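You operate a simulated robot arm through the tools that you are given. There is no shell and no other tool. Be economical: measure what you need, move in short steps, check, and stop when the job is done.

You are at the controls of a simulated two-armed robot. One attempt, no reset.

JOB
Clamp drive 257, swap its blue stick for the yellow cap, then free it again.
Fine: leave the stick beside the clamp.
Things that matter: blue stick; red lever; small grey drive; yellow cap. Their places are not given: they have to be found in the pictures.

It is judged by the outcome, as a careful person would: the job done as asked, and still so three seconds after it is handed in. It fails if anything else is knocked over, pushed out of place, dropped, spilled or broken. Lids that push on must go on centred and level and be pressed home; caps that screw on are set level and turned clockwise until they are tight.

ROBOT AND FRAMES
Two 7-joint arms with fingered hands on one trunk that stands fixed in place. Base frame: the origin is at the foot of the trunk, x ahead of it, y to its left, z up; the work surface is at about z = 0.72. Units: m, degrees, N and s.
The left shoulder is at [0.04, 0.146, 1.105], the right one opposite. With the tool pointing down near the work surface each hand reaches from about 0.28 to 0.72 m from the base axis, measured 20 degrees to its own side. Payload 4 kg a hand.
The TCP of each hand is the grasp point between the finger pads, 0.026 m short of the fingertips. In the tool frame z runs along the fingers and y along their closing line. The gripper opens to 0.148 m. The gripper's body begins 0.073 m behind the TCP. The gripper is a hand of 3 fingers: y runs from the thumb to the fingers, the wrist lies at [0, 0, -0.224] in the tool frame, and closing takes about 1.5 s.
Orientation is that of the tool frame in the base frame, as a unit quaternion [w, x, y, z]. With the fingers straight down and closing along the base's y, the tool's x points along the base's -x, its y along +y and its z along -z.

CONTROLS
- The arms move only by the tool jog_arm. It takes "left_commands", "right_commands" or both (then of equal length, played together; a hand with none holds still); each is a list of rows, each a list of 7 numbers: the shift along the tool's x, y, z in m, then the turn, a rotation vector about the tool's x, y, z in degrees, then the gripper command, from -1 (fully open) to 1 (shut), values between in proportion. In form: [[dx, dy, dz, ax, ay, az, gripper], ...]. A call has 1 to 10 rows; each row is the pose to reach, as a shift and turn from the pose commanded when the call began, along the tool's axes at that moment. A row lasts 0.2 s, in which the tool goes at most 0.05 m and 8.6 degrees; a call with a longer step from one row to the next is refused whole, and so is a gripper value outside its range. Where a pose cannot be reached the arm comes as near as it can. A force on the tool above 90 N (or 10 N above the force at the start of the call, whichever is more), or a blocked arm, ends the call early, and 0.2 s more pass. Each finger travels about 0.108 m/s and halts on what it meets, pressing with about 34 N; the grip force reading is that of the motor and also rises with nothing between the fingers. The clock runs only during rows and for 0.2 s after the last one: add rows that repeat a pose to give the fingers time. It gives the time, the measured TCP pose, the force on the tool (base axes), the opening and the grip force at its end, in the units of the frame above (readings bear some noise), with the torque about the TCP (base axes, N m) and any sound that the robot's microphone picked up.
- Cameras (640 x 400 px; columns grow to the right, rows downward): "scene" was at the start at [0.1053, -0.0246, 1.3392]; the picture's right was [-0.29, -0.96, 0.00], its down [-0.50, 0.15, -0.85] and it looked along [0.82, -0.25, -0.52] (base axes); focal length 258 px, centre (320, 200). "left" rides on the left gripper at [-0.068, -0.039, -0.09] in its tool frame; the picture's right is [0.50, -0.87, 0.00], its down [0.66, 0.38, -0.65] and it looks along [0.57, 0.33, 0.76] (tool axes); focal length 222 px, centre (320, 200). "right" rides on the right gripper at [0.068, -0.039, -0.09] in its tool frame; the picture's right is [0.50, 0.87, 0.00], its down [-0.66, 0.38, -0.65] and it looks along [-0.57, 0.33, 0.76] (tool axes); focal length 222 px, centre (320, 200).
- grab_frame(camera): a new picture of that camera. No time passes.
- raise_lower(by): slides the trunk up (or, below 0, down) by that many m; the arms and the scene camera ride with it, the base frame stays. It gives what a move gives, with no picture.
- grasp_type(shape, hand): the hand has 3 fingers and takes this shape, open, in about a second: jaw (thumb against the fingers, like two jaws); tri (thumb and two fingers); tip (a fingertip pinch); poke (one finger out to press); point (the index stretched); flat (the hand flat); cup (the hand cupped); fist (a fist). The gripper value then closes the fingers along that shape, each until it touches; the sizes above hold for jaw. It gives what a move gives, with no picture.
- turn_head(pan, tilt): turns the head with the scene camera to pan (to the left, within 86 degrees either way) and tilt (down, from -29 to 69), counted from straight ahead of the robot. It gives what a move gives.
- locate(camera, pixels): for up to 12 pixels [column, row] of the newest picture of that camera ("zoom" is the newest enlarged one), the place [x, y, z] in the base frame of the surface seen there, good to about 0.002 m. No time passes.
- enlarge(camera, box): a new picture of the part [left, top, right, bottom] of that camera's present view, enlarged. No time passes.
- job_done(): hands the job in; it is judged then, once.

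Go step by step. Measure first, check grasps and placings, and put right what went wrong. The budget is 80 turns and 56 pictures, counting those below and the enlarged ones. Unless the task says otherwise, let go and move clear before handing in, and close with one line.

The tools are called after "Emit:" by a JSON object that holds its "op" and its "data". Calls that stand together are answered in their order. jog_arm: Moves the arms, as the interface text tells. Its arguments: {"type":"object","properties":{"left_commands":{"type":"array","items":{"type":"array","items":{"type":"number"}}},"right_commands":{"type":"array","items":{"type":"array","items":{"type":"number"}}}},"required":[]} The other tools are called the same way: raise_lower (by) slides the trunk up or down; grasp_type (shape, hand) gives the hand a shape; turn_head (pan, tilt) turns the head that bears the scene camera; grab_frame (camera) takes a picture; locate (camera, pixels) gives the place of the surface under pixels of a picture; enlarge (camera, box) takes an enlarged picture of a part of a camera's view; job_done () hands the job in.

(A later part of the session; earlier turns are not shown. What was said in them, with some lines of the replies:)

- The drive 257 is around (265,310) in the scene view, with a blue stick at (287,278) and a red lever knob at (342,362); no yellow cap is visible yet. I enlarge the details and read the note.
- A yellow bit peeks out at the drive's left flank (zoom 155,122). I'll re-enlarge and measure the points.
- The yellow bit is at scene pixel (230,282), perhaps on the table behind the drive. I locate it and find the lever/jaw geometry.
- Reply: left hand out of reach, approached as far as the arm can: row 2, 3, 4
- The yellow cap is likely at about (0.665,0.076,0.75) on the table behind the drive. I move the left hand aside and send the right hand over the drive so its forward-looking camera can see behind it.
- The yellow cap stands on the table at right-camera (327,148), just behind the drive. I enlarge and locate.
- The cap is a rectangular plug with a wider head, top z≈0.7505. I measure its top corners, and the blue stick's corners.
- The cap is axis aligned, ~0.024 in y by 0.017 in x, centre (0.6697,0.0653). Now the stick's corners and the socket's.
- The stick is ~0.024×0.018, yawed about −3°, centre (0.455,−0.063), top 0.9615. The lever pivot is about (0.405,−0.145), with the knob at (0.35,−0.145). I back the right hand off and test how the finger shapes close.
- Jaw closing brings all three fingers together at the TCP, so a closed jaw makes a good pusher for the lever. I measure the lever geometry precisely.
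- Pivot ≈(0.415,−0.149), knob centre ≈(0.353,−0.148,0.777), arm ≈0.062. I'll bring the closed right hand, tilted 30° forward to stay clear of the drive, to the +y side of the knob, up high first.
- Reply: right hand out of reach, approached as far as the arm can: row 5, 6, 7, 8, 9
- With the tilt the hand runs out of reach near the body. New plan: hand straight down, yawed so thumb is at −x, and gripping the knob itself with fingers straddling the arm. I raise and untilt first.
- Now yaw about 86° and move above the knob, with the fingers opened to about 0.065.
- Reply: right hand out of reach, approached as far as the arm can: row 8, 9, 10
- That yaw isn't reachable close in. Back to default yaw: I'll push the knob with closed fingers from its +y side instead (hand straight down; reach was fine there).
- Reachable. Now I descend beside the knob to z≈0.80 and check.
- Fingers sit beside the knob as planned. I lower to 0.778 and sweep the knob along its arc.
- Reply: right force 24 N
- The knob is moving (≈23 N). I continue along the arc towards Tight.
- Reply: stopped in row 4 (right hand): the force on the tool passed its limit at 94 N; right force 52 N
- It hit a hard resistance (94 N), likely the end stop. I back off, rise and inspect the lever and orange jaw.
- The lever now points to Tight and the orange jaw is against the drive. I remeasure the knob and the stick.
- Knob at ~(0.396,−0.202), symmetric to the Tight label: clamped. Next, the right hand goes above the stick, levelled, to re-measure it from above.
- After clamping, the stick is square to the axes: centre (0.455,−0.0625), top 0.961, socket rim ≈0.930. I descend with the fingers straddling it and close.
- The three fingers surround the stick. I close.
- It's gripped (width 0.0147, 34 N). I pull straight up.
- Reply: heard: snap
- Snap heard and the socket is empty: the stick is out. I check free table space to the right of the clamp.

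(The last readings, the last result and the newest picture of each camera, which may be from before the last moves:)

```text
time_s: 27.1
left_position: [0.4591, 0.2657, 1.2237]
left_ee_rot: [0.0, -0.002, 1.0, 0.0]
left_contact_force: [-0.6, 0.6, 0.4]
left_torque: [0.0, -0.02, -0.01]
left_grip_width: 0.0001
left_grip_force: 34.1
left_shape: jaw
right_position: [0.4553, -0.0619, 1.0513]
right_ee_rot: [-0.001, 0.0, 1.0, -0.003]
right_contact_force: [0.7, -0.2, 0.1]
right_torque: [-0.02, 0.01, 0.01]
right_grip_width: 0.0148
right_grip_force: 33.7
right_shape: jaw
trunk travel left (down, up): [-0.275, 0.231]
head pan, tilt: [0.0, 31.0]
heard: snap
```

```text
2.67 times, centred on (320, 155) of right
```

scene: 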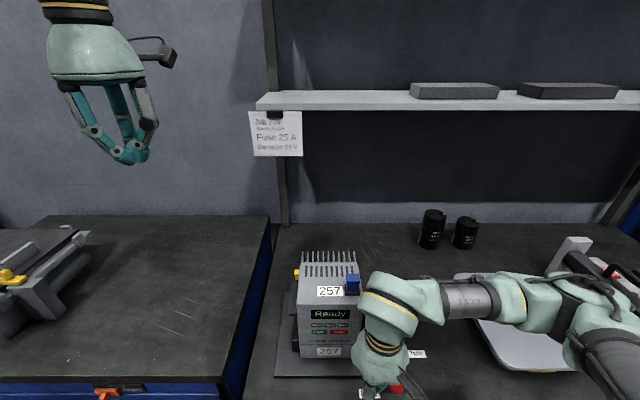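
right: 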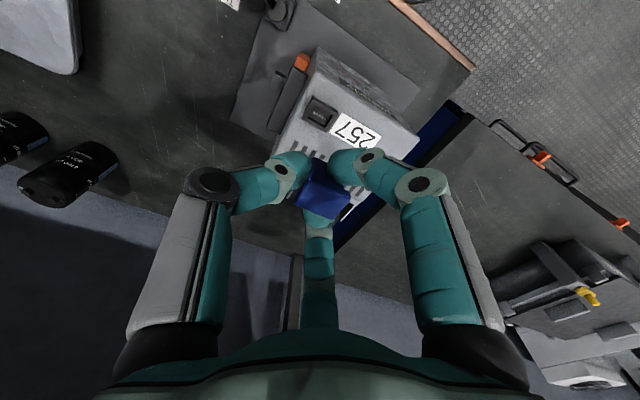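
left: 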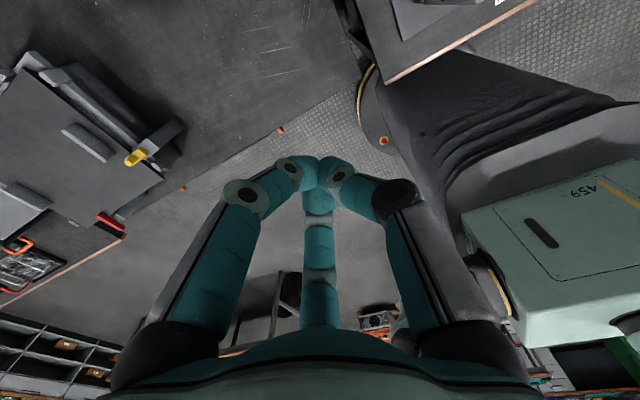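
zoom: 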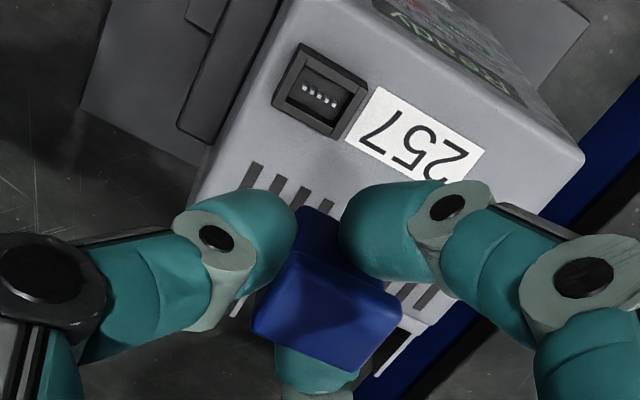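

The free area is between y −0.175 and −0.385. I carry the stick to about (0.53,−0.27) and lower to z 0.80 to look.

Emit:
{"op": "jog_arm", "data": {"right_commands": [[-0.02, -0.04, 0, 0, 0, 0, 1], [-0.04, -0.08, 0, 0, 0, 0, 1], [-0.06, -0.12, 0, 0, 0, 0, 1], [-0.075, -0.16, 0, 0, 0, 0, 1], [-0.075, -0.208, 0, 0, 0, 0, 1], [-0.075, -0.208, 0.05, 0, 0, 0, 1], [-0.075, -0.208, 0.1, 0, 0, 0, 1], [-0.075, -0.208, 0.15, 0, 0, 0, 1], [-0.075, -0.208, 0.2, 0, 0, 0, 1], [-0.075, -0.208, 0.251, 0, 0, 0, 1]]}}

Emit:
{"op": "grab_frame", "data": {"camera": "scene"}}

```text
refused: row 10 steps farther than a row can; nothing moved
```

```text
20 pictures are left
```

scene: 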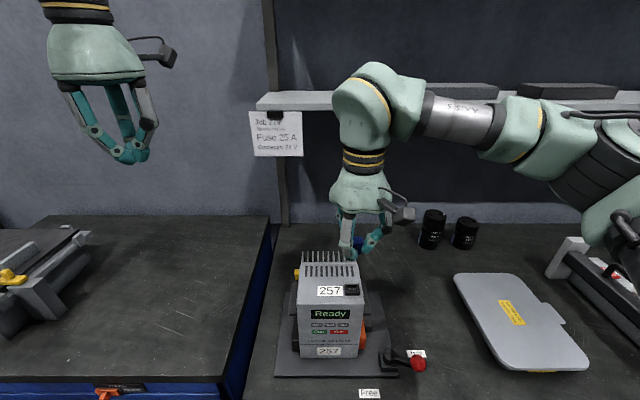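

The last step was a hair too long; I repeat with shorter steps. At (0.53,−0.27) the table is clear.

Emit:
{"op": "jog_arm", "data": {"right_commands": [[-0.02, -0.04, 0, 0, 0, 0, 1], [-0.04, -0.08, 0, 0, 0, 0, 1], [-0.06, -0.12, 0, 0, 0, 0, 1], [-0.075, -0.16, 0, 0, 0, 0, 1], [-0.075, -0.208, 0, 0, 0, 0, 1], [-0.075, -0.208, 0.048, 0, 0, 0, 1], [-0.075, -0.208, 0.096, 0, 0, 0, 1], [-0.075, -0.208, 0.144, 0, 0, 0, 1], [-0.075, -0.208, 0.192, 0, 0, 0, 1], [-0.075, -0.208, 0.24, 0, 0, 0, 1]]}}

Emit:
{"op": "enlarge", "data": {"camera": "scene", "box": [350, 220, 510, 360]}}

```text
time_s: 29.4
left_position: [0.4601, 0.2641, 1.2225]
left_ee_rot: [0.0, -0.001, 1.0, 0.0]
left_contact_force: [-0.5, -1.1, 0.4]
left_torque: [0.01, 0.03, -0.01]
left_grip_width: 0.0001
left_grip_force: 33.6
left_shape: jaw
right_position: [0.5311, -0.2717, 0.812]
right_ee_rot: [0.0, 0.0, 1.0, -0.002]
right_contact_force: [0.6, -0.1, 0.0]
right_torque: [-0.03, -0.02, 0.02]
right_grip_width: 0.0145
right_grip_force: 34.2
right_shape: jaw
trunk travel left (down, up): [-0.275, 0.231]
head pan, tilt: [0.0, 31.0]
```

```text
2.86 times, centred on (430, 290) of scene
```

zoom: 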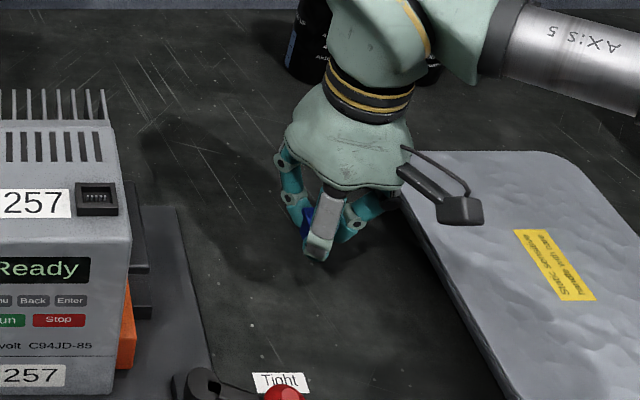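

I lower slowly toward touch: first to z 0.766.

Emit:
{"op": "jog_arm", "data": {"right_commands": [[0, 0, 0.02, 0, 0, 0, 1], [0, 0, 0.036, 0, 0, 0, 1], [0, 0, 0.046, 0, 0, 0, 1]]}}

Emit:
{"op": "jog_arm", "data": {"right_commands": [[0, 0, 0.003, 0, 0, 0, 1]]}}

Emit:
{"op": "jog_arm", "data": {"right_commands": [[0, 0, 0.003, 0, 0, 0, 1]]}}

```text
time_s: 30.1
left_position: [0.4599, 0.2651, 1.2227]
left_ee_rot: [-0.001, -0.001, 1.0, 0.001]
left_contact_force: [-0.2, 0.3, -0.7]
left_torque: [0.0, -0.02, 0.0]
left_grip_width: 0.0003
left_grip_force: 33.7
left_shape: jaw
right_position: [0.5303, -0.2715, 0.7659]
right_ee_rot: [0.0, 0.0, 1.0, -0.002]
right_contact_force: [0.6, -0.1, 0.4]
right_torque: [-0.01, 0.02, 0.01]
right_grip_width: 0.0145
right_grip_force: 34.2
right_shape: jaw
trunk travel left (down, up): [-0.275, 0.231]
head pan, tilt: [0.0, 31.0]
```

```text
time_s: 30.6
left_position: [0.4591, 0.2645, 1.2224]
left_ee_rot: [0.0, -0.001, 1.0, 0.001]
left_contact_force: [0.2, 0.8, 0.1]
left_torque: [-0.02, -0.01, -0.01]
left_grip_width: 0.0
left_grip_force: 34.1
left_shape: jaw
right_position: [0.531, -0.2724, 0.7624]
right_ee_rot: [-0.001, 0.001, 1.0, -0.002]
right_contact_force: [-0.9, 0.5, -0.6]
right_torque: [0.0, -0.01, 0.05]
right_grip_width: 0.0142
right_grip_force: 34.4
right_shape: jaw
trunk travel left (down, up): [-0.275, 0.231]
head pan, tilt: [0.0, 31.0]
```

```text
time_s: 30.9
left_position: [0.4606, 0.2647, 1.2226]
left_ee_rot: [0.0, 0.0, 1.0, -0.001]
left_contact_force: [0.1, 0.2, -0.4]
left_torque: [-0.02, 0.0, 0.0]
left_grip_width: 0.0
left_grip_force: 33.8
left_shape: jaw
right_position: [0.5319, -0.2723, 0.7582]
right_ee_rot: [0.0, 0.0, 1.0, -0.002]
right_contact_force: [-0.5, -0.6, 0.3]
right_torque: [0.0, 0.03, -0.01]
right_grip_width: 0.0145
right_grip_force: 33.8
right_shape: jaw
trunk travel left (down, up): [-0.275, 0.231]
head pan, tilt: [0.0, 31.0]
```

No contact yet at 0.758; I keep stepping down.

Emit:
{"op": "jog_arm", "data": {"right_commands": [[0, 0, 0.003, 0, 0, 0, 1]]}}

Emit:
{"op": "jog_arm", "data": {"right_commands": [[0, 0, 0.003, 0, 0, 0, 1]]}}

Emit:
{"op": "enlarge", "data": {"camera": "scene", "box": [390, 260, 470, 320]}}

```text
time_s: 31.4
left_position: [0.4598, 0.2643, 1.2226]
left_ee_rot: [0.0, -0.001, 1.0, 0.0]
left_contact_force: [-0.2, 0.1, 0.1]
left_torque: [-0.01, 0.01, -0.03]
left_grip_width: 0.0
left_grip_force: 34.1
left_shape: jaw
right_position: [0.5323, -0.2706, 0.7557]
right_ee_rot: [0.0, 0.0, 1.0, -0.002]
right_contact_force: [0.5, 0.0, -0.8]
right_torque: [-0.01, -0.01, -0.01]
right_grip_width: 0.0144
right_grip_force: 33.7
right_shape: jaw
trunk travel left (down, up): [-0.275, 0.231]
head pan, tilt: [0.0, 31.0]
```

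```text
time_s: 31.8
left_position: [0.4601, 0.2659, 1.2225]
left_ee_rot: [0.0, -0.001, 1.0, 0.0]
left_contact_force: [0.4, -0.5, -0.4]
left_torque: [0.0, 0.01, 0.0]
left_grip_width: 0.0
left_grip_force: 33.7
left_shape: jaw
right_position: [0.5312, -0.2717, 0.7535]
right_ee_rot: [-0.001, 0.001, 1.0, -0.002]
right_contact_force: [-0.3, -0.4, -0.1]
right_torque: [0.0, 0.01, 0.0]
right_grip_width: 0.0143
right_grip_force: 33.7
right_shape: jaw
trunk travel left (down, up): [-0.275, 0.231]
head pan, tilt: [0.0, 31.0]
```

```text
6.67 times, centred on (430, 290) of scene
```

zoom: 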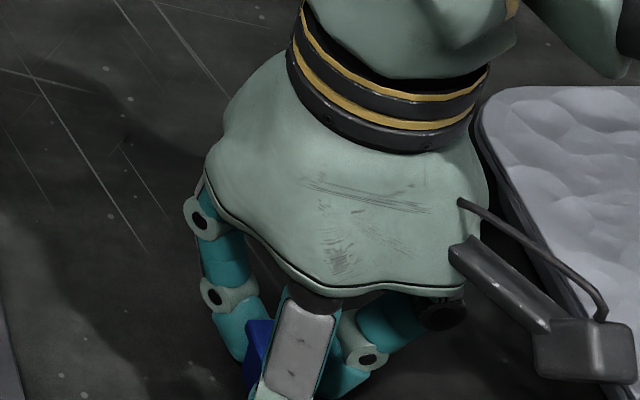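

Still no touch at 0.7535; two more small steps.

Emit:
{"op": "jog_arm", "data": {"right_commands": [[0, 0, 0.002, 0, 0, 0, 1], [0, 0, 0.002, 0, 0, 0, 1]]}}

Emit:
{"op": "jog_arm", "data": {"right_commands": [[0, 0, 0.002, 0, 0, 0, 1], [0, 0, 0.002, 0, 0, 0, 1]]}}

```text
time_s: 32.4
left_position: [0.46, 0.2657, 1.2218]
left_ee_rot: [0.0, -0.001, 1.0, -0.001]
left_contact_force: [0.0, -0.1, -0.3]
left_torque: [0.0, 0.04, 0.01]
left_grip_width: 0.0
left_grip_force: 34.1
left_shape: jaw
right_position: [0.5309, -0.2719, 0.7509]
right_ee_rot: [-0.001, 0.0, 1.0, -0.002]
right_contact_force: [-0.5, 0.2, -0.7]
right_torque: [0.01, 0.01, 0.0]
right_grip_width: 0.0143
right_grip_force: 34.2
right_shape: jaw
trunk travel left (down, up): [-0.275, 0.231]
head pan, tilt: [0.0, 31.0]
```

```text
time_s: 33.0
left_position: [0.4611, 0.2647, 1.2226]
left_ee_rot: [-0.001, -0.001, 1.0, -0.001]
left_contact_force: [0.1, -0.3, -0.6]
left_torque: [0.0, 0.01, -0.05]
left_grip_width: 0.0
left_grip_force: 34.2
left_shape: jaw
right_position: [0.5303, -0.2719, 0.7483]
right_ee_rot: [-0.001, 0.0, 1.0, -0.002]
right_contact_force: [0.8, -0.1, 0.6]
right_torque: [0.02, 0.03, 0.05]
right_grip_width: 0.0143
right_grip_force: 34.2
right_shape: jaw
trunk travel left (down, up): [-0.275, 0.231]
head pan, tilt: [0.0, 31.0]
```

The stick's bottom must be about at the table (fingertips at 0.722). One more millimetre, then I open gently to 0.06 and rise.

Emit:
{"op": "jog_arm", "data": {"right_commands": [[0, 0, 0.0015, 0, 0, 0, 1], [0, 0, 0.0015, 0, 0, 0, 0.75], [0, 0, 0.0015, 0, 0, 0, 0.6], [0, 0, 0.0015, 0, 0, 0, 0.3], [0, 0, 0.0015, 0, 0, 0, 0.1], [0, 0, 0.0015, 0, 0, 0, 0.05], [0, 0, -0.03, 0, 0, 0, 0.05], [0, 0, -0.07, 0, 0, 0, 0.05], [0, 0, -0.11, 0, 0, 0, 0.05], [0, 0, -0.15, 0, 0, 0, 0.05]]}}

Emit:
{"op": "grab_frame", "data": {"camera": "right"}}

```text
time_s: 35.1
left_position: [0.4598, 0.2644, 1.2217]
left_ee_rot: [0.0, 0.0, 1.0, -0.001]
left_contact_force: [-0.7, 0.1, -0.7]
left_torque: [-0.02, -0.02, 0.01]
left_grip_width: 0.0
left_grip_force: 33.2
left_shape: jaw
right_position: [0.53, -0.27, 0.8981]
right_ee_rot: [0.0, 0.0, 1.0, -0.001]
right_contact_force: [0.0, 0.1, 0.3]
right_torque: [0.04, 0.02, 0.02]
right_grip_width: 0.0698
right_grip_force: 0.2
right_shape: jaw
trunk travel left (down, up): [-0.275, 0.231]
head pan, tilt: [0.0, 31.0]
```

```text
17 pictures are left
```

right: 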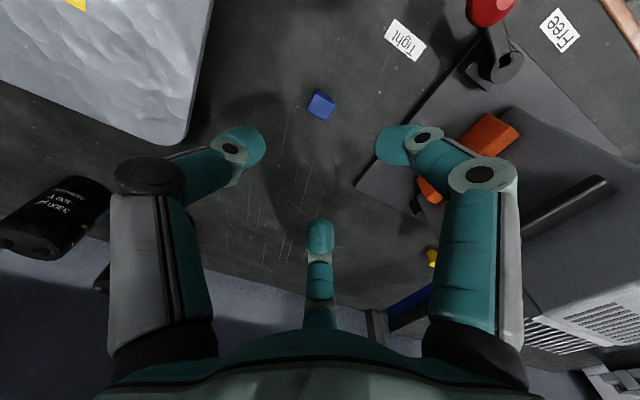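

The blue stick stands on the table at (321,104). I check its height and that the lever remains at Tight.

Emit:
{"op": "locate", "data": {"camera": "right", "pixels": [[321, 104], [318, 108], [490, 8], [500, 66], [404, 40], [432, 256]]}}

Emit:
{"op": "enlarge", "data": {"camera": "scene", "box": [330, 240, 500, 400]}}

```text
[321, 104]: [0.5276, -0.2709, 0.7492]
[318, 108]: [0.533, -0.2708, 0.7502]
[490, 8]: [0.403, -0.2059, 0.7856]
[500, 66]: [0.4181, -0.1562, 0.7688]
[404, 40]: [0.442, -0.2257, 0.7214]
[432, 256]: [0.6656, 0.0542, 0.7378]
```

```text
2.50 times, centred on (415, 320) of scene
```

zoom: 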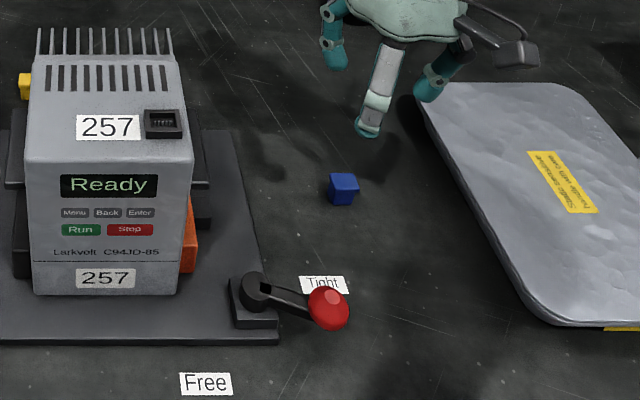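

The stick stands upright (top 0.750) and the lever stays Tight. Now I measure the fins' clearance to the cap using the scene zoom.

Emit:
{"op": "locate", "data": {"camera": "zoom", "pixels": [[39, 31], [39, 45], [170, 31], [55, 31], [24, 80], [170, 45]]}}

Emit:
{"op": "jog_arm", "data": {"left_commands": [[0, -0.02, 0.03, 0, 0, 4, 0.05], [-0.02, -0.04, 0.05, 0, 0, 10, 0.05], [-0.04, -0.06, 0.07, 0, 0, 15, 0.05], [-0.07, -0.08, 0.08, 0, 0, 20, 0.05], [-0.1, -0.11, 0.1, 0, 0, 25, 0.05], [-0.13, -0.13, 0.12, 0, 0, 30, 0.05], [-0.16, -0.16, 0.13, 0, 0, 30, 0.05], [-0.19, -0.18, 0.13, 0, 0, 30, 0.05], [-0.21, -0.2, 0.15, 0, 0, 30, 0.05]]}}

Emit:
{"op": "grab_frame", "data": {"camera": "left"}}

```text
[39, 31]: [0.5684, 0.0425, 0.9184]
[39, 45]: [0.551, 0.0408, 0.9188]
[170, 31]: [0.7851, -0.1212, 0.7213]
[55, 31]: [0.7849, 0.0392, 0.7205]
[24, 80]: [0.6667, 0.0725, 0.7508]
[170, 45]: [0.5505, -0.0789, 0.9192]
```

```text
time_s: 37.1
left_position: [0.6408, 0.0907, 1.0847]
left_ee_rot: [0.002, 0.259, 0.966, -0.001]
left_contact_force: [-0.5, -0.5, 0.5]
left_torque: [0.0, -0.01, 0.01]
left_grip_width: 0.0702
left_grip_force: 0.1
left_shape: jaw
left hand out of reach, approached as far as the arm can: row 8, 9
right_position: [0.5307, -0.2686, 0.8983]
right_ee_rot: [-0.001, 0.0, 1.0, -0.003]
right_contact_force: [-0.5, -0.3, 0.3]
right_torque: [-0.06, 0.01, 0.02]
right_grip_width: 0.0699
right_grip_force: 0.1
right_shape: jaw
trunk travel left (down, up): [-0.275, 0.231]
head pan, tilt: [0.0, 31.0]
```

```text
15 pictures are left
```

left: 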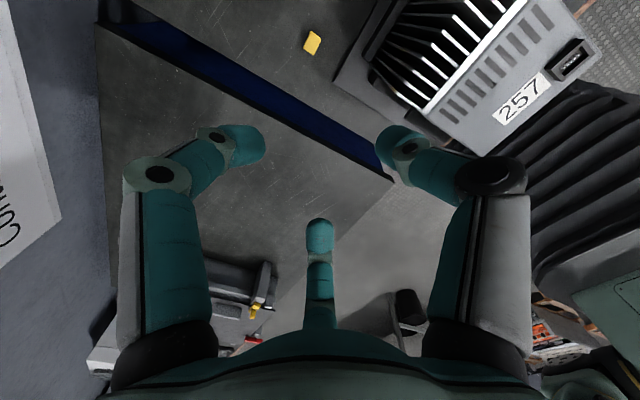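

Fins end at x≈0.57, so there's 0.1 m to the cap. I refine the cap position in the left view (313,43).

Emit:
{"op": "enlarge", "data": {"camera": "left", "box": [293, 23, 333, 63]}}

Emit:
{"op": "locate", "data": {"camera": "left", "pixels": [[313, 42], [309, 34], [321, 41], [316, 52], [305, 46]]}}

```text
10.00 times, centred on (313, 43) of left
```

zoom: 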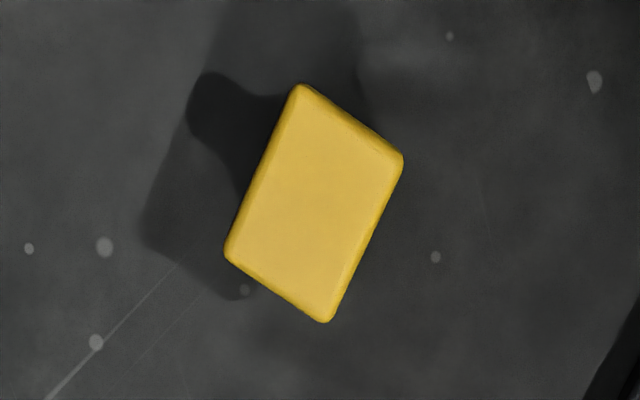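

```text
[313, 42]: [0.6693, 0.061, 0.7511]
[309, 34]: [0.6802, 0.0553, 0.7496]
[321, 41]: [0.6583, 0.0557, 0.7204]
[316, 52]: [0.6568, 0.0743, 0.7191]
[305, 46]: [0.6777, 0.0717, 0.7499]
```

Emit:
{"op": "locate", "data": {"camera": "zoom", "pixels": [[300, 92], [395, 158], [325, 315], [231, 250], [314, 205]]}}

```text
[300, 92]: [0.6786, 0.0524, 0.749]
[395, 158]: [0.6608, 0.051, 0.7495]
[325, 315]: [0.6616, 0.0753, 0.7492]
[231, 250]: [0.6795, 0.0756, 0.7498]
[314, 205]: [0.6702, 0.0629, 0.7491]
```

Cap centre ≈(0.670,0.0645). I bring the left hand down over it to z≈0.85.

Emit:
{"op": "jog_arm", "data": {"left_commands": [[-0.0, -0.0, 0.045, 0, 0, 0, 0.05], [-0.01, -0.002, 0.09, 0, 0, 0, 0.05], [-0.02, -0.004, 0.13, 0, 0, 0, 0.05], [-0.03, -0.006, 0.17, 0, 0, 0, 0.05], [-0.0384, -0.0081, 0.21, 0, 0, 0, 0.05], [-0.0384, -0.0081, 0.235, 0, 0, 0, 0.05], [-0.0384, -0.0081, 0.235, 0, 0, 0, 0.05]]}}

Emit:
{"op": "grab_frame", "data": {"camera": "left"}}

```text
time_s: 38.8
left_position: [0.6655, 0.0585, 0.8486]
left_ee_rot: [0.0, 0.258, 0.966, 0.001]
left_contact_force: [-0.1, -0.3, 0.4]
left_torque: [-0.01, 0.02, 0.0]
left_grip_width: 0.0699
left_grip_force: 0.1
left_shape: jaw
left hand out of reach, approached as far as the arm can: row 5, 6, 7
right_position: [0.531, -0.2709, 0.8971]
right_ee_rot: [0.0, 0.001, 1.0, -0.001]
right_contact_force: [0.0, 1.0, 0.7]
right_torque: [-0.01, 0.02, 0.01]
right_grip_width: 0.0698
right_grip_force: 0.1
right_shape: jaw
trunk travel left (down, up): [-0.275, 0.231]
head pan, tilt: [0.0, 31.0]
```

```text
13 pictures are left
```

left: 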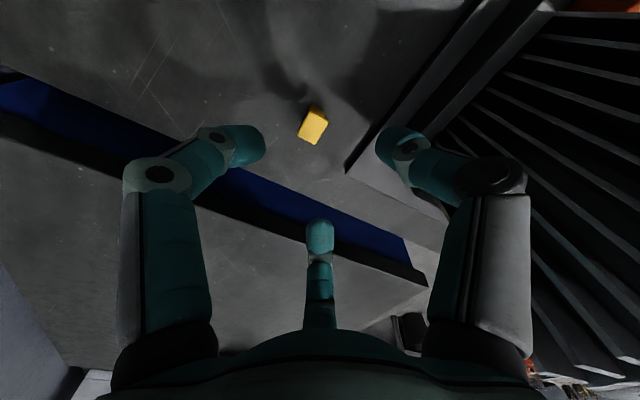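

The left arm is ~4 mm short at this height. I'll raise both hands a bit, lower the trunk 0.09 to gain reach, then use a 2° forward tilt (kept the same at placing so the cap ends level).

Emit:
{"op": "jog_arm", "data": {"left_commands": [[0, 0, -0.01, 0, 0, 0, 0.05], [0, 0, -0.03, 0, 0, 0, 0.05], [0, 0, -0.03, 0, 0, 0, 0.05]], "right_commands": [[0, -0.02, -0.04, 0, 0, 0, 0.05], [0, -0.03, -0.08, 0, 0, 0, 0.05], [0, -0.03, -0.11, 0, 0, 0, 0.05]]}}

Emit:
{"op": "raise_lower", "data": {"by": -0.09}}

Emit:
{"op": "grab_frame", "data": {"camera": "scene"}}

```text
time_s: 39.5
left_position: [0.6654, 0.0615, 0.8793]
left_ee_rot: [0.0, 0.258, 0.966, 0.0]
left_contact_force: [0.8, -0.1, -0.7]
left_torque: [-0.02, 0.0, 0.02]
left_grip_width: 0.0702
left_grip_force: 0.1
left_shape: jaw
right_position: [0.5298, -0.3009, 1.0093]
right_ee_rot: [-0.001, 0.0, 1.0, -0.002]
right_contact_force: [-0.2, 0.9, -0.2]
right_torque: [0.0, -0.02, 0.0]
right_grip_width: 0.0698
right_grip_force: 0.1
right_shape: jaw
trunk travel left (down, up): [-0.275, 0.231]
head pan, tilt: [0.0, 31.0]
```

```text
time_s: 40.8
left_position: [0.6662, 0.0611, 0.7906]
left_ee_rot: [-0.001, 0.257, 0.966, 0.0]
left_contact_force: [0.1, -0.4, -0.1]
left_torque: [0.0, -0.01, -0.03]
left_grip_width: 0.0704
left_grip_force: 0.0
left_shape: jaw
right_position: [0.53, -0.3005, 0.9181]
right_ee_rot: [-0.001, -0.001, 1.0, -0.002]
right_contact_force: [0.3, -0.4, -0.4]
right_torque: [0.04, 0.03, 0.0]
right_grip_width: 0.0697
right_grip_force: 0.0
right_shape: jaw
trunk travel left (down, up): [-0.185, 0.321]
head pan, tilt: [0.0, 31.0]
```

```text
12 pictures are left
```

scene: 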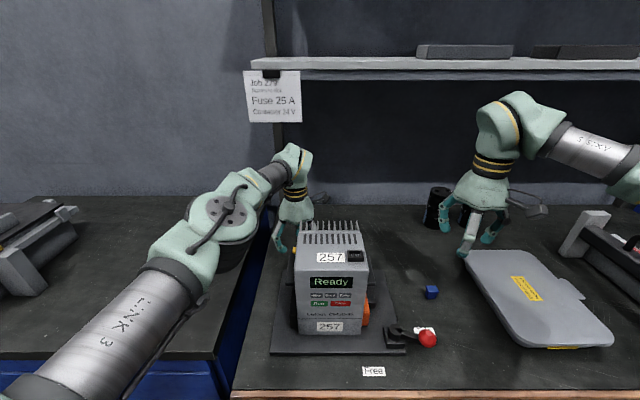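

Clear all round. I centre over the cap with a 2° tilt and descend to z 0.7495 with fingers open.

Emit:
{"op": "jog_arm", "data": {"left_commands": [[-0.0016, 0.0048, 0.0, -1, -1.73, 0, 0.05], [-0.0016, 0.0048, 0.015, -1, -1.73, 0, 0.05], [-0.0016, 0.0048, 0.03, -1, -1.73, 0, 0.05], [-0.0016, 0.0048, 0.041, -1, -1.73, 0, 0.05], [-0.0016, 0.0048, 0.041, -1, -1.73, 0, 0.05]]}}

Emit:
{"op": "grab_frame", "data": {"camera": "left"}}

```text
time_s: 42.0
left_position: [0.67, 0.0643, 0.7503]
left_ee_rot: [0.016, 0.258, 0.966, 0.005]
left_contact_force: [-0.2, 0.8, -0.3]
left_torque: [-0.02, 0.0, -0.02]
left_grip_width: 0.0703
left_grip_force: 0.0
left_shape: jaw
right_position: [0.5303, -0.3015, 0.9185]
right_ee_rot: [-0.001, 0.0, 1.0, -0.001]
right_contact_force: [0.7, 0.0, -0.6]
right_torque: [-0.02, -0.02, -0.03]
right_grip_width: 0.0697
right_grip_force: 0.0
right_shape: jaw
trunk travel left (down, up): [-0.185, 0.321]
head pan, tilt: [0.0, 31.0]
```

```text
11 pictures are left
```

left: 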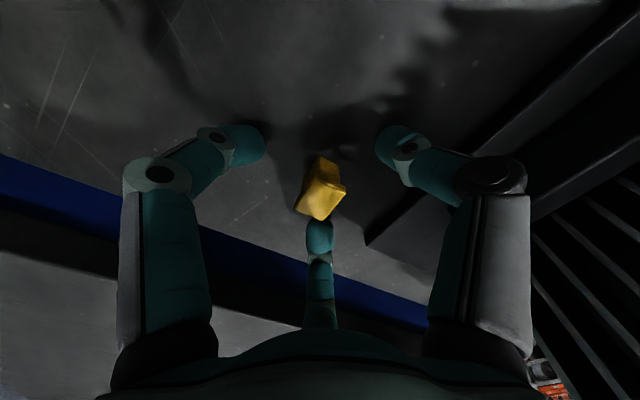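

The hand is centred on the cap. I close the fingers.

Emit:
{"op": "jog_arm", "data": {"left_commands": [[0, 0, 0, 0, 0, 0, 0.3], [0, 0, 0, 0, 0, 0, 0.5], [0, 0, 0, 0, 0, 0, 0.7], [0, 0, 0, 0, 0, 0, 1], [0, 0, 0, 0, 0, 0, 1], [0, 0, 0, 0, 0, 0, 1]]}}

Emit:
{"op": "enlarge", "data": {"camera": "left", "box": [240, 110, 400, 250]}}

```text
time_s: 43.4
left_position: [0.6698, 0.0644, 0.7503]
left_ee_rot: [0.017, 0.258, 0.966, 0.004]
left_contact_force: [-0.5, 0.3, -0.2]
left_torque: [0.04, -0.01, 0.01]
left_grip_width: 0.0177
left_grip_force: 34.0
left_shape: jaw
right_position: [0.5296, -0.3011, 0.9185]
right_ee_rot: [-0.001, -0.001, 1.0, -0.001]
right_contact_force: [-0.3, 0.2, -0.1]
right_torque: [0.02, 0.02, 0.01]
right_grip_width: 0.07
right_grip_force: 0.1
right_shape: jaw
trunk travel left (down, up): [-0.185, 0.321]
head pan, tilt: [0.0, 31.0]
```

```text
2.86 times, centred on (320, 180) of left
```

zoom: 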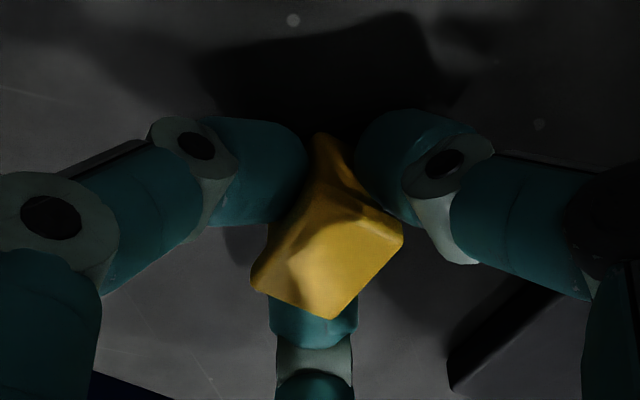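

Grip is firm (0.0177, 34 N). I lift it well clear and back toward the drive, then inspect it in hand.

Emit:
{"op": "jog_arm", "data": {"left_commands": [[0, 0, -0.02, 0, 0, 0, 1], [0, 0, -0.06, 0, 0, 0, 1], [0.01, 0.003, -0.1, 0, 0, 0, 1], [0.02, 0.005, -0.145, 0, 0, 0, 1], [0.027, 0.007, -0.19, 0, 0, 0, 1], [0.035, 0, -0.235, 0, 0, 0, 1], [0.05, -0.01, -0.28, 0, 0, 0, 1], [0.0686, -0.021, -0.315, 0, 0, 0, 1], [0.0686, -0.021, -0.33, 0, 0, 0, 1], [0.0686, -0.021, -0.33, 0, 0, 0, 1]]}}

Emit:
{"op": "enlarge", "data": {"camera": "left", "box": [280, 150, 360, 230]}}

```text
time_s: 45.6
left_position: [0.5873, 0.0795, 1.076]
left_ee_rot: [0.016, 0.259, 0.966, 0.005]
left_contact_force: [0.2, 0.8, 0.6]
left_torque: [0.01, -0.03, -0.01]
left_grip_width: 0.0176
left_grip_force: 33.6
left_shape: jaw
right_position: [0.5305, -0.3018, 0.9194]
right_ee_rot: [-0.001, 0.0, 1.0, -0.002]
right_contact_force: [-0.4, -0.6, 0.6]
right_torque: [0.01, -0.02, 0.02]
right_grip_width: 0.0698
right_grip_force: 0.1
right_shape: jaw
trunk travel left (down, up): [-0.185, 0.321]
head pan, tilt: [0.0, 31.0]
```

```text
5.00 times, centred on (320, 190) of left
```

zoom: 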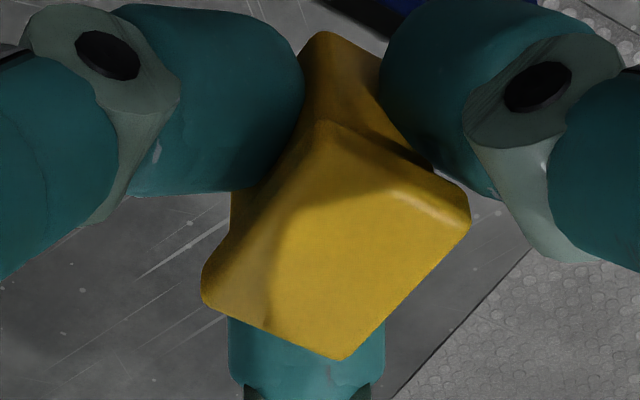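

The cap is held; I measure the head corners to find its offset and yaw in the hand.

Emit:
{"op": "locate", "data": {"camera": "zoom", "pixels": [[325, 130], [460, 212], [342, 350], [210, 298], [335, 250], [270, 210], [400, 290]]}}

```text
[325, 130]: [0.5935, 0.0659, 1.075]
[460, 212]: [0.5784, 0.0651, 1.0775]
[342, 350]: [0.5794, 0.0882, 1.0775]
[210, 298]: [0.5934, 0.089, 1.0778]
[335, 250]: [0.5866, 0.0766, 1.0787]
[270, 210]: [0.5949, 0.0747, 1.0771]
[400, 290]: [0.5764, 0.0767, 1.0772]
```

The cap is square in the hand, offset about (−0.001,−0.0015). I carry it over the socket at z≈1.0 and compare both in one picture.

Emit:
{"op": "jog_arm", "data": {"left_commands": [[0.006, -0.027, 0, 0, 0, 0, 1], [0.0125, -0.0536, 0, 0, 0, 0, 1], [0.019, -0.08, 0, 0, 0, 0, 1], [0.025, -0.107, 0, 0, 0, 0, 1], [0.0315, -0.134, 0, 0, 0, 0, 1], [0.038, -0.161, 0.0, 0, 0, 0, 1], [0.0439, -0.1876, 0.02, 0, 0, 0, 1], [0.0439, -0.1876, 0.05, 0, 0, 0, 1], [0.0439, -0.1876, 0.07, 0, 0, 0, 1], [0.0439, -0.1876, 0.07, 0, 0, 0, 1]]}}

Emit:
{"op": "enlarge", "data": {"camera": "left", "box": [270, 100, 370, 230]}}

```text
time_s: 47.8
left_position: [0.4572, -0.0617, 1.0037]
left_ee_rot: [0.017, 0.258, 0.966, 0.005]
left_contact_force: [0.3, 0.4, -0.2]
left_torque: [0.02, 0.0, -0.02]
left_grip_width: 0.0176
left_grip_force: 34.3
left_shape: jaw
right_position: [0.531, -0.3015, 0.9181]
right_ee_rot: [0.0, -0.001, 1.0, -0.002]
right_contact_force: [-0.4, -0.7, -0.7]
right_torque: [-0.01, 0.0, 0.02]
right_grip_width: 0.07
right_grip_force: 0.0
right_shape: jaw
trunk travel left (down, up): [-0.185, 0.321]
head pan, tilt: [0.0, 31.0]
```

```text
3.08 times, centred on (320, 165) of left
```

zoom: 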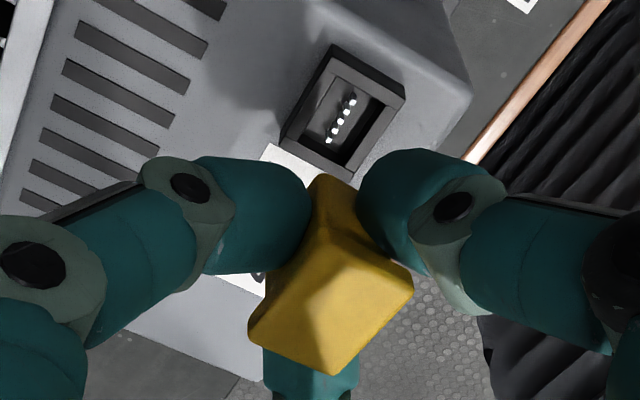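

Both socket and cap are in view. I measure both in the same frame.

Emit:
{"op": "locate", "data": {"camera": "zoom", "pixels": [[334, 62], [400, 98], [350, 172], [286, 138], [343, 80], [385, 102], [340, 118], [328, 236], [408, 284], [335, 368], [254, 328], [328, 300]]}}

```text
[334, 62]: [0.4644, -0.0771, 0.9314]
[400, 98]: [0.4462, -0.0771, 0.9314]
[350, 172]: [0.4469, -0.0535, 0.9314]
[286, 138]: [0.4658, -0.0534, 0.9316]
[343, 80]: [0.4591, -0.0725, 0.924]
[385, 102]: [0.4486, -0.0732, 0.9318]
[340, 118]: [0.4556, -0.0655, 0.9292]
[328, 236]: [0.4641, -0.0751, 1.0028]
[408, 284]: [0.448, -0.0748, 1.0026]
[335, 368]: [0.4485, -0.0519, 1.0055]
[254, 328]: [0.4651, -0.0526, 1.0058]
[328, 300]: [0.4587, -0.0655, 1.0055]
```

In this frame the cap is +0.0006 in x and +0.0017 in y off the socket. I correct that and descend to just above the rim (z 0.967).

Emit:
{"op": "jog_arm", "data": {"left_commands": [[0.0016, -0.0024, 0.01, 0, 0, 0, 1], [0.0016, -0.0024, 0.024, 0, 0, 0, 1], [0.0016, -0.0024, 0.0365, 0, 0, 0, 1], [0.0016, -0.0024, 0.0365, 0, 0, 0, 1]]}}

Emit:
{"op": "enlarge", "data": {"camera": "left", "box": [270, 110, 370, 230]}}

```text
time_s: 48.8
left_position: [0.4573, -0.0609, 0.9671]
left_ee_rot: [0.017, 0.258, 0.966, 0.004]
left_contact_force: [0.4, -0.9, -0.9]
left_torque: [0.0, 0.0, 0.0]
left_grip_width: 0.0177
left_grip_force: 33.9
left_shape: jaw
right_position: [0.53, -0.3008, 0.9182]
right_ee_rot: [-0.001, 0.0, 1.0, -0.001]
right_contact_force: [0.0, -1.0, -0.7]
right_torque: [-0.03, 0.0, -0.02]
right_grip_width: 0.0697
right_grip_force: 0.0
right_shape: jaw
trunk travel left (down, up): [-0.185, 0.321]
head pan, tilt: [0.0, 31.0]
```

```text
3.33 times, centred on (320, 170) of left
```

zoom: 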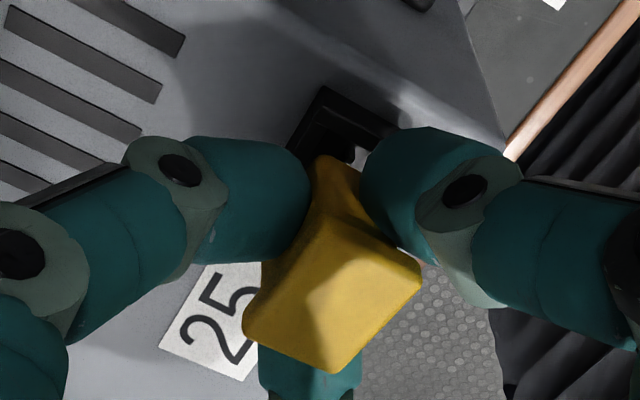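

Readings are a bit noisy; I compare cap and socket again here before pressing.

Emit:
{"op": "locate", "data": {"camera": "zoom", "pixels": [[323, 97], [396, 128], [292, 152], [325, 210], [416, 272], [338, 368], [248, 332], [330, 290]]}}

Emit:
{"op": "jog_arm", "data": {"left_commands": [[0, 0, 0, 0, 0, 0, 1]]}}

```text
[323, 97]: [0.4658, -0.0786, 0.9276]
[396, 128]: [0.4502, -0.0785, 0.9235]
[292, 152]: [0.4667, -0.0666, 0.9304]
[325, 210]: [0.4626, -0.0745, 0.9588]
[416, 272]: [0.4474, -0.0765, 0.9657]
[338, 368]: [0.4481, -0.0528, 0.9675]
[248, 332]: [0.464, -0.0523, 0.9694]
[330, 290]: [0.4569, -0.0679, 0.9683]
```

```text
time_s: 49.2
left_position: [0.4572, -0.0615, 0.9666]
left_ee_rot: [0.016, 0.258, 0.966, 0.004]
left_contact_force: [-0.6, 0.4, 0.2]
left_torque: [-0.02, -0.02, -0.01]
left_grip_width: 0.0176
left_grip_force: 34.6
left_shape: jaw
right_position: [0.5306, -0.3015, 0.9187]
right_ee_rot: [-0.001, 0.0, 1.0, -0.001]
right_contact_force: [-0.3, -0.8, -0.3]
right_torque: [0.01, 0.02, -0.01]
right_grip_width: 0.0701
right_grip_force: 0.1
right_shape: jaw
trunk travel left (down, up): [-0.185, 0.321]
head pan, tilt: [0.0, 31.0]
```

Remaining error ≈(−0.001,−0.0012). I trim that and press down in 2 mm steps.

Emit:
{"op": "jog_arm", "data": {"left_commands": [[0.0005, -0.0017, 0, 0, 0, 0, 1], [0.0005, -0.0017, 0.003, 0, 0, 0, 1], [0.0005, -0.0017, 0.005, 0, 0, 0, 1], [0.0005, -0.0017, 0.007, 0, 0, 0, 1]]}}

Emit:
{"op": "jog_arm", "data": {"left_commands": [[0, 0, 0.002, 0, 0, 0, 1], [0, 0, 0.003, 0, 0, 0, 1]]}}

```text
time_s: 50.2
left_position: [0.4563, -0.063, 0.9592]
left_ee_rot: [0.017, 0.258, 0.966, 0.006]
left_contact_force: [0.3, -0.2, 0.9]
left_torque: [-0.02, 0.0, 0.02]
left_grip_width: 0.0177
left_grip_force: 34.0
left_shape: jaw
right_position: [0.5299, -0.302, 0.9187]
right_ee_rot: [-0.001, 0.0, 1.0, -0.002]
right_contact_force: [0.4, 0.5, -0.4]
right_torque: [0.0, 0.06, -0.03]
right_grip_width: 0.0699
right_grip_force: 0.1
right_shape: jaw
trunk travel left (down, up): [-0.185, 0.321]
head pan, tilt: [0.0, 31.0]
```

```text
time_s: 50.8
left_position: [0.456, -0.0628, 0.9599]
left_ee_rot: [0.019, 0.258, 0.966, 0.003]
left_contact_force: [-0.5, -0.9, 18.1]
left_torque: [-0.04, 0.22, 0.03]
left_grip_width: 0.0178
left_grip_force: 33.5
left_shape: jaw
right_position: [0.5288, -0.3018, 0.9201]
right_ee_rot: [0.0, -0.001, 1.0, -0.001]
right_contact_force: [0.7, -0.2, 0.3]
right_torque: [0.0, 0.01, -0.01]
right_grip_width: 0.0698
right_grip_force: 0.0
right_shape: jaw
trunk travel left (down, up): [-0.185, 0.321]
head pan, tilt: [0.0, 31.0]
heard: snap
```

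Snap heard at ~18 N with z 0.960, matching the old stick's height. I press slightly more to confirm it's home.

Emit:
{"op": "jog_arm", "data": {"left_commands": [[0, 0, 0.002, 0, 0, 0, 1], [0, 0, 0.003, 0, 0, 0, 1]]}}

```text
time_s: 51.4
left_position: [0.4551, -0.0639, 0.9574]
left_ee_rot: [0.021, 0.258, 0.966, 0.003]
left_contact_force: [3.2, -1.6, 41.8]
left_torque: [0.0, 0.15, 0.1]
left_grip_width: 0.0189
left_grip_force: 34.1
left_shape: jaw
right_position: [0.5284, -0.3006, 0.9208]
right_ee_rot: [0.001, -0.001, 1.0, -0.001]
right_contact_force: [-0.1, -0.1, 0.8]
right_torque: [0.01, 0.05, 0.01]
right_grip_width: 0.07
right_grip_force: 0.0
right_shape: jaw
trunk travel left (down, up): [-0.185, 0.321]
head pan, tilt: [0.0, 31.0]
```

42 N and no further travel: it's seated. I release and rise.

Emit:
{"op": "jog_arm", "data": {"left_commands": [[0, 0, -0.003, 0, 0, 0, 1], [0, 0, -0.003, 0, 0, 0, 0.6], [0, 0, -0.003, 0, 0, 0, 0.3], [0, 0, -0.003, 0, 0, 0, 0.05], [0, 0, -0.003, 0, 0, 0, 0.05], [0, 0, -0.04, 0, 0, 0, 0.05], [0, 0, -0.08, 0, 0, 0, 0.05], [0, 0, -0.12, 0, 0, 0, 0.05], [0, 0.045, -0.13, 0, 0, 0, 0.05], [0, 0.09, -0.13, 0, 0, 0, 0.05]]}}

Emit:
{"op": "enlarge", "data": {"camera": "scene", "box": [260, 210, 460, 390]}}

```text
time_s: 53.6
left_position: [0.4992, 0.0165, 1.085]
left_ee_rot: [0.016, 0.258, 0.966, 0.004]
left_contact_force: [-0.2, -0.5, 0.1]
left_torque: [-0.04, 0.02, -0.03]
left_grip_width: 0.0699
left_grip_force: 0.1
left_shape: jaw
right_position: [0.5307, -0.2998, 0.9182]
right_ee_rot: [0.0, 0.0, 1.0, -0.003]
right_contact_force: [0.7, 0.9, 0.2]
right_torque: [0.01, -0.03, 0.01]
right_grip_width: 0.07
right_grip_force: 0.1
right_shape: jaw
trunk travel left (down, up): [-0.185, 0.321]
head pan, tilt: [0.0, 31.0]
```

```text
2.22 times, centred on (360, 300) of scene
```

zoom: 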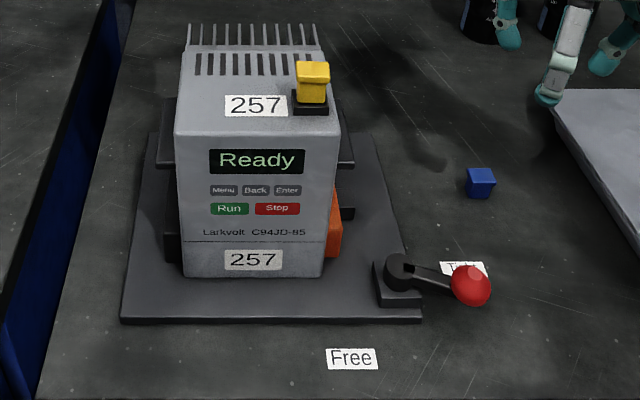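

The yellow cap sits level in the socket. Now I free the clamp: trunk back up, then the closed right hand goes to the far (+x) side of the knob.

Emit:
{"op": "raise_lower", "data": {"by": 0.09}}

Emit:
{"op": "jog_arm", "data": {"right_commands": [[0.02, 0.02, 0, 0, 0, 0, 1], [0.045, 0.045, 0, 0, 0, 0, 1], [0.07, 0.065, 0, 0, 0, 0, 1], [0.09, 0.083, 0, 0, 0, 0, 1], [0.09, 0.083, 0.045, 0, 0, 0, 1], [0.09, 0.083, 0.09, 0, 0, 0, 1], [0.09, 0.083, 0.135, 0, 0, 0, 1], [0.09, 0.083, 0.18, 0, 0, 0, 1], [0.09, 0.083, 0.205, 0, 0, 0, 1]]}}

Emit:
{"op": "grab_frame", "data": {"camera": "right"}}

```text
time_s: 54.9
left_position: [0.4988, 0.0137, 1.1744]
left_ee_rot: [0.017, 0.258, 0.966, 0.004]
left_contact_force: [0.6, -0.2, 0.7]
left_torque: [0.0, 0.0, 0.01]
left_grip_width: 0.07
left_grip_force: 0.1
left_shape: jaw
right_position: [0.5299, -0.3028, 1.0078]
right_ee_rot: [-0.001, 0.0, 1.0, -0.001]
right_contact_force: [-0.4, -0.1, 0.0]
right_torque: [0.0, 0.01, 0.02]
right_grip_width: 0.0696
right_grip_force: 0.2
right_shape: jaw
trunk travel left (down, up): [-0.275, 0.231]
head pan, tilt: [0.0, 31.0]
```

```text
time_s: 56.9
left_position: [0.4986, 0.0138, 1.1729]
left_ee_rot: [0.017, 0.26, 0.966, 0.005]
left_contact_force: [0.1, 0.0, -0.8]
left_torque: [0.02, 0.02, 0.02]
left_grip_width: 0.0699
left_grip_force: 0.0
left_shape: jaw
right_position: [0.4404, -0.2199, 0.8026]
right_ee_rot: [0.0, 0.001, 1.0, -0.002]
right_contact_force: [0.2, 0.9, 0.2]
right_torque: [0.0, 0.04, -0.01]
right_grip_width: 0.0001
right_grip_force: 33.8
right_shape: jaw
trunk travel left (down, up): [-0.275, 0.231]
head pan, tilt: [0.0, 31.0]
```

```text
5 pictures are left
```

right: 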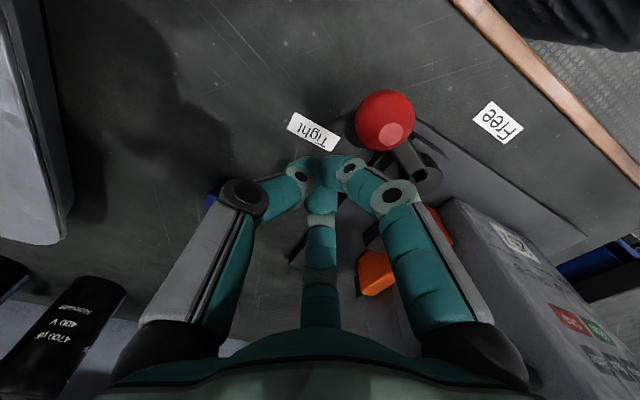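

Finger cluster is on the far side of the knob. I lower and sweep it back toward Free.

Emit:
{"op": "jog_arm", "data": {"right_commands": [[0.0, 0.0, 0.024, 0, 0, 0, 1], [0.01, 0.007, 0.024, 0, 0, 0, 1], [0.02, 0.009, 0.024, 0, 0, 0, 1], [0.036, 0.01, 0.024, 0, 0, 0, 1], [0.051, 0.015, 0.024, 0, 0, 0, 1], [0.065, 0.0235, 0.024, 0, 0, 0, 1], [0.076, 0.0355, 0.024, 0, 0, 0, 1], [0.0814, 0.045, 0.024, 0, 0, 0, 1]]}}

Emit:
{"op": "locate", "data": {"camera": "scene", "pixels": [[400, 380]]}}

```text
time_s: 58.6
left_position: [0.4981, 0.0122, 1.1746]
left_ee_rot: [0.017, 0.259, 0.966, 0.006]
left_contact_force: [0.8, 0.4, -0.2]
left_torque: [0.02, 0.0, 0.02]
left_grip_width: 0.0701
left_grip_force: 0.0
left_shape: jaw
right_position: [0.3592, -0.1751, 0.7792]
right_ee_rot: [-0.001, 0.002, 1.0, -0.002]
right_contact_force: [2.3, -11.0, 1.8]
right_torque: [-0.1, -0.03, 0.07]
right_grip_width: 0.0
right_grip_force: 33.7
right_shape: jaw
trunk travel left (down, up): [-0.275, 0.231]
head pan, tilt: [0.0, 31.0]
```

```text
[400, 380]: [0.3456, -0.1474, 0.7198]
```

Still moving with 11 N. I go a few mm further and watch for the end stop.

Emit:
{"op": "jog_arm", "data": {"right_commands": [[0.002, 0.003, 0, 0, 0, 0, 1], [0.003, 0.006, 0, 0, 0, 0, 1]]}}

Emit:
{"op": "grab_frame", "data": {"camera": "right"}}

```text
time_s: 59.2
left_position: [0.4994, 0.0106, 1.1742]
left_ee_rot: [0.016, 0.258, 0.966, 0.006]
left_contact_force: [0.1, -0.6, -0.7]
left_torque: [0.01, 0.0, -0.04]
left_grip_width: 0.0699
left_grip_force: 0.1
left_shape: jaw
right_position: [0.3576, -0.1707, 0.7781]
right_ee_rot: [0.0, 0.002, 1.0, -0.001]
right_contact_force: [8.7, -24.8, 2.2]
right_torque: [-0.25, -0.1, -0.01]
right_grip_width: 0.0
right_grip_force: 33.8
right_shape: jaw
trunk travel left (down, up): [-0.275, 0.231]
head pan, tilt: [0.0, 31.0]
```

```text
4 pictures are left
```

right: 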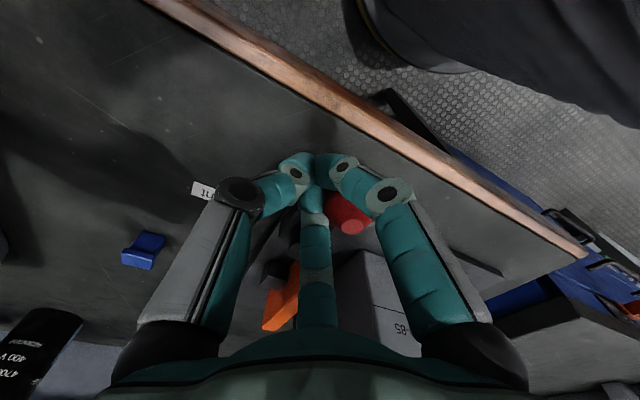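

Force rises to 27 N with less travel: likely at the stop. One more small nudge, then I back off, rise and check.

Emit:
{"op": "jog_arm", "data": {"right_commands": [[0.001, 0.004, 0, 0, 0, 0, 1], [0.001, 0.007, 0, 0, 0, 0, 1]]}}

Emit:
{"op": "jog_arm", "data": {"right_commands": [[0, -0.015, 0, 0, 0, 0, 1], [0, -0.035, 0, 0, 0, 0, 1], [0, -0.045, -0.04, 0, 0, 0, 1], [0, -0.06, -0.08, 0, 0, 0, 1], [0, -0.08, -0.12, 0, 0, 0, 1], [0, -0.11, -0.16, 0, 0, 0, 1], [0, -0.14, -0.19, 0, 0, 0, 1]]}}

Emit:
{"op": "enlarge", "data": {"camera": "scene", "box": [260, 230, 460, 400]}}

```text
time_s: 59.9
left_position: [0.4999, 0.0089, 1.173]
left_ee_rot: [0.015, 0.259, 0.966, 0.007]
left_contact_force: [0.0, -0.3, -0.6]
left_torque: [0.0, -0.02, -0.02]
left_grip_width: 0.0699
left_grip_force: 0.1
left_shape: jaw
right_position: [0.3562, -0.1677, 0.7778]
right_ee_rot: [-0.002, 0.004, 1.0, 0.0]
right_contact_force: [13.1, -38.5, 1.0]
right_torque: [-0.4, -0.19, -0.05]
right_grip_width: 0.0
right_grip_force: 34.0
right_shape: jaw
trunk travel left (down, up): [-0.275, 0.231]
head pan, tilt: [0.0, 31.0]
```

```text
time_s: 61.5
left_position: [0.4976, 0.0136, 1.1759]
left_ee_rot: [0.017, 0.258, 0.966, 0.004]
left_contact_force: [-0.1, 0.1, 0.0]
left_torque: [0.0, -0.03, -0.01]
left_grip_width: 0.0699
left_grip_force: 0.1
left_shape: jaw
right_position: [0.3534, -0.3024, 0.9714]
right_ee_rot: [-0.002, 0.0, 1.0, 0.0]
right_contact_force: [0.4, 0.0, -1.2]
right_torque: [0.0, -0.02, -0.01]
right_grip_width: 0.0001
right_grip_force: 34.0
right_shape: jaw
trunk travel left (down, up): [-0.275, 0.231]
head pan, tilt: [0.0, 31.0]
```

```text
2.35 times, centred on (360, 315) of scene
```

zoom: 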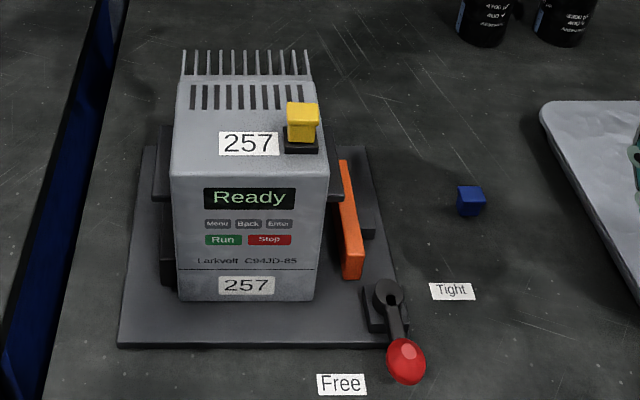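

Emit:
{"op": "locate", "data": {"camera": "zoom", "pixels": [[405, 350], [389, 360], [424, 360], [388, 290], [348, 255], [303, 108], [290, 106], [317, 107], [470, 195]]}}

```text
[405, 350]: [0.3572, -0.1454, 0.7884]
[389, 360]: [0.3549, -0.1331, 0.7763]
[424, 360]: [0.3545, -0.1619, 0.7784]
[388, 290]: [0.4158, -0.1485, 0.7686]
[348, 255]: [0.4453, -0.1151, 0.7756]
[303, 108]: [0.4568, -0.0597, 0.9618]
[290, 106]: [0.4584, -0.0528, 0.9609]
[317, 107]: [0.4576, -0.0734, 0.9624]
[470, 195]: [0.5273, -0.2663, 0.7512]
```

The knob is back at its starting Free place (0.354,−0.147), the orange jaw is open, the cap sits level at z 0.961–0.962, the stick stands beside the clamp, and both hands are clear. I hand it in.

Emit:
{"op": "job_done", "data": {}}

```text
The job is handed in.
```

Drive 257 was clamped, its blue stick was swapped for the yellow cap (which snapped in and sits level), and the clamp is back at Free; the stick stands on the table beside it.
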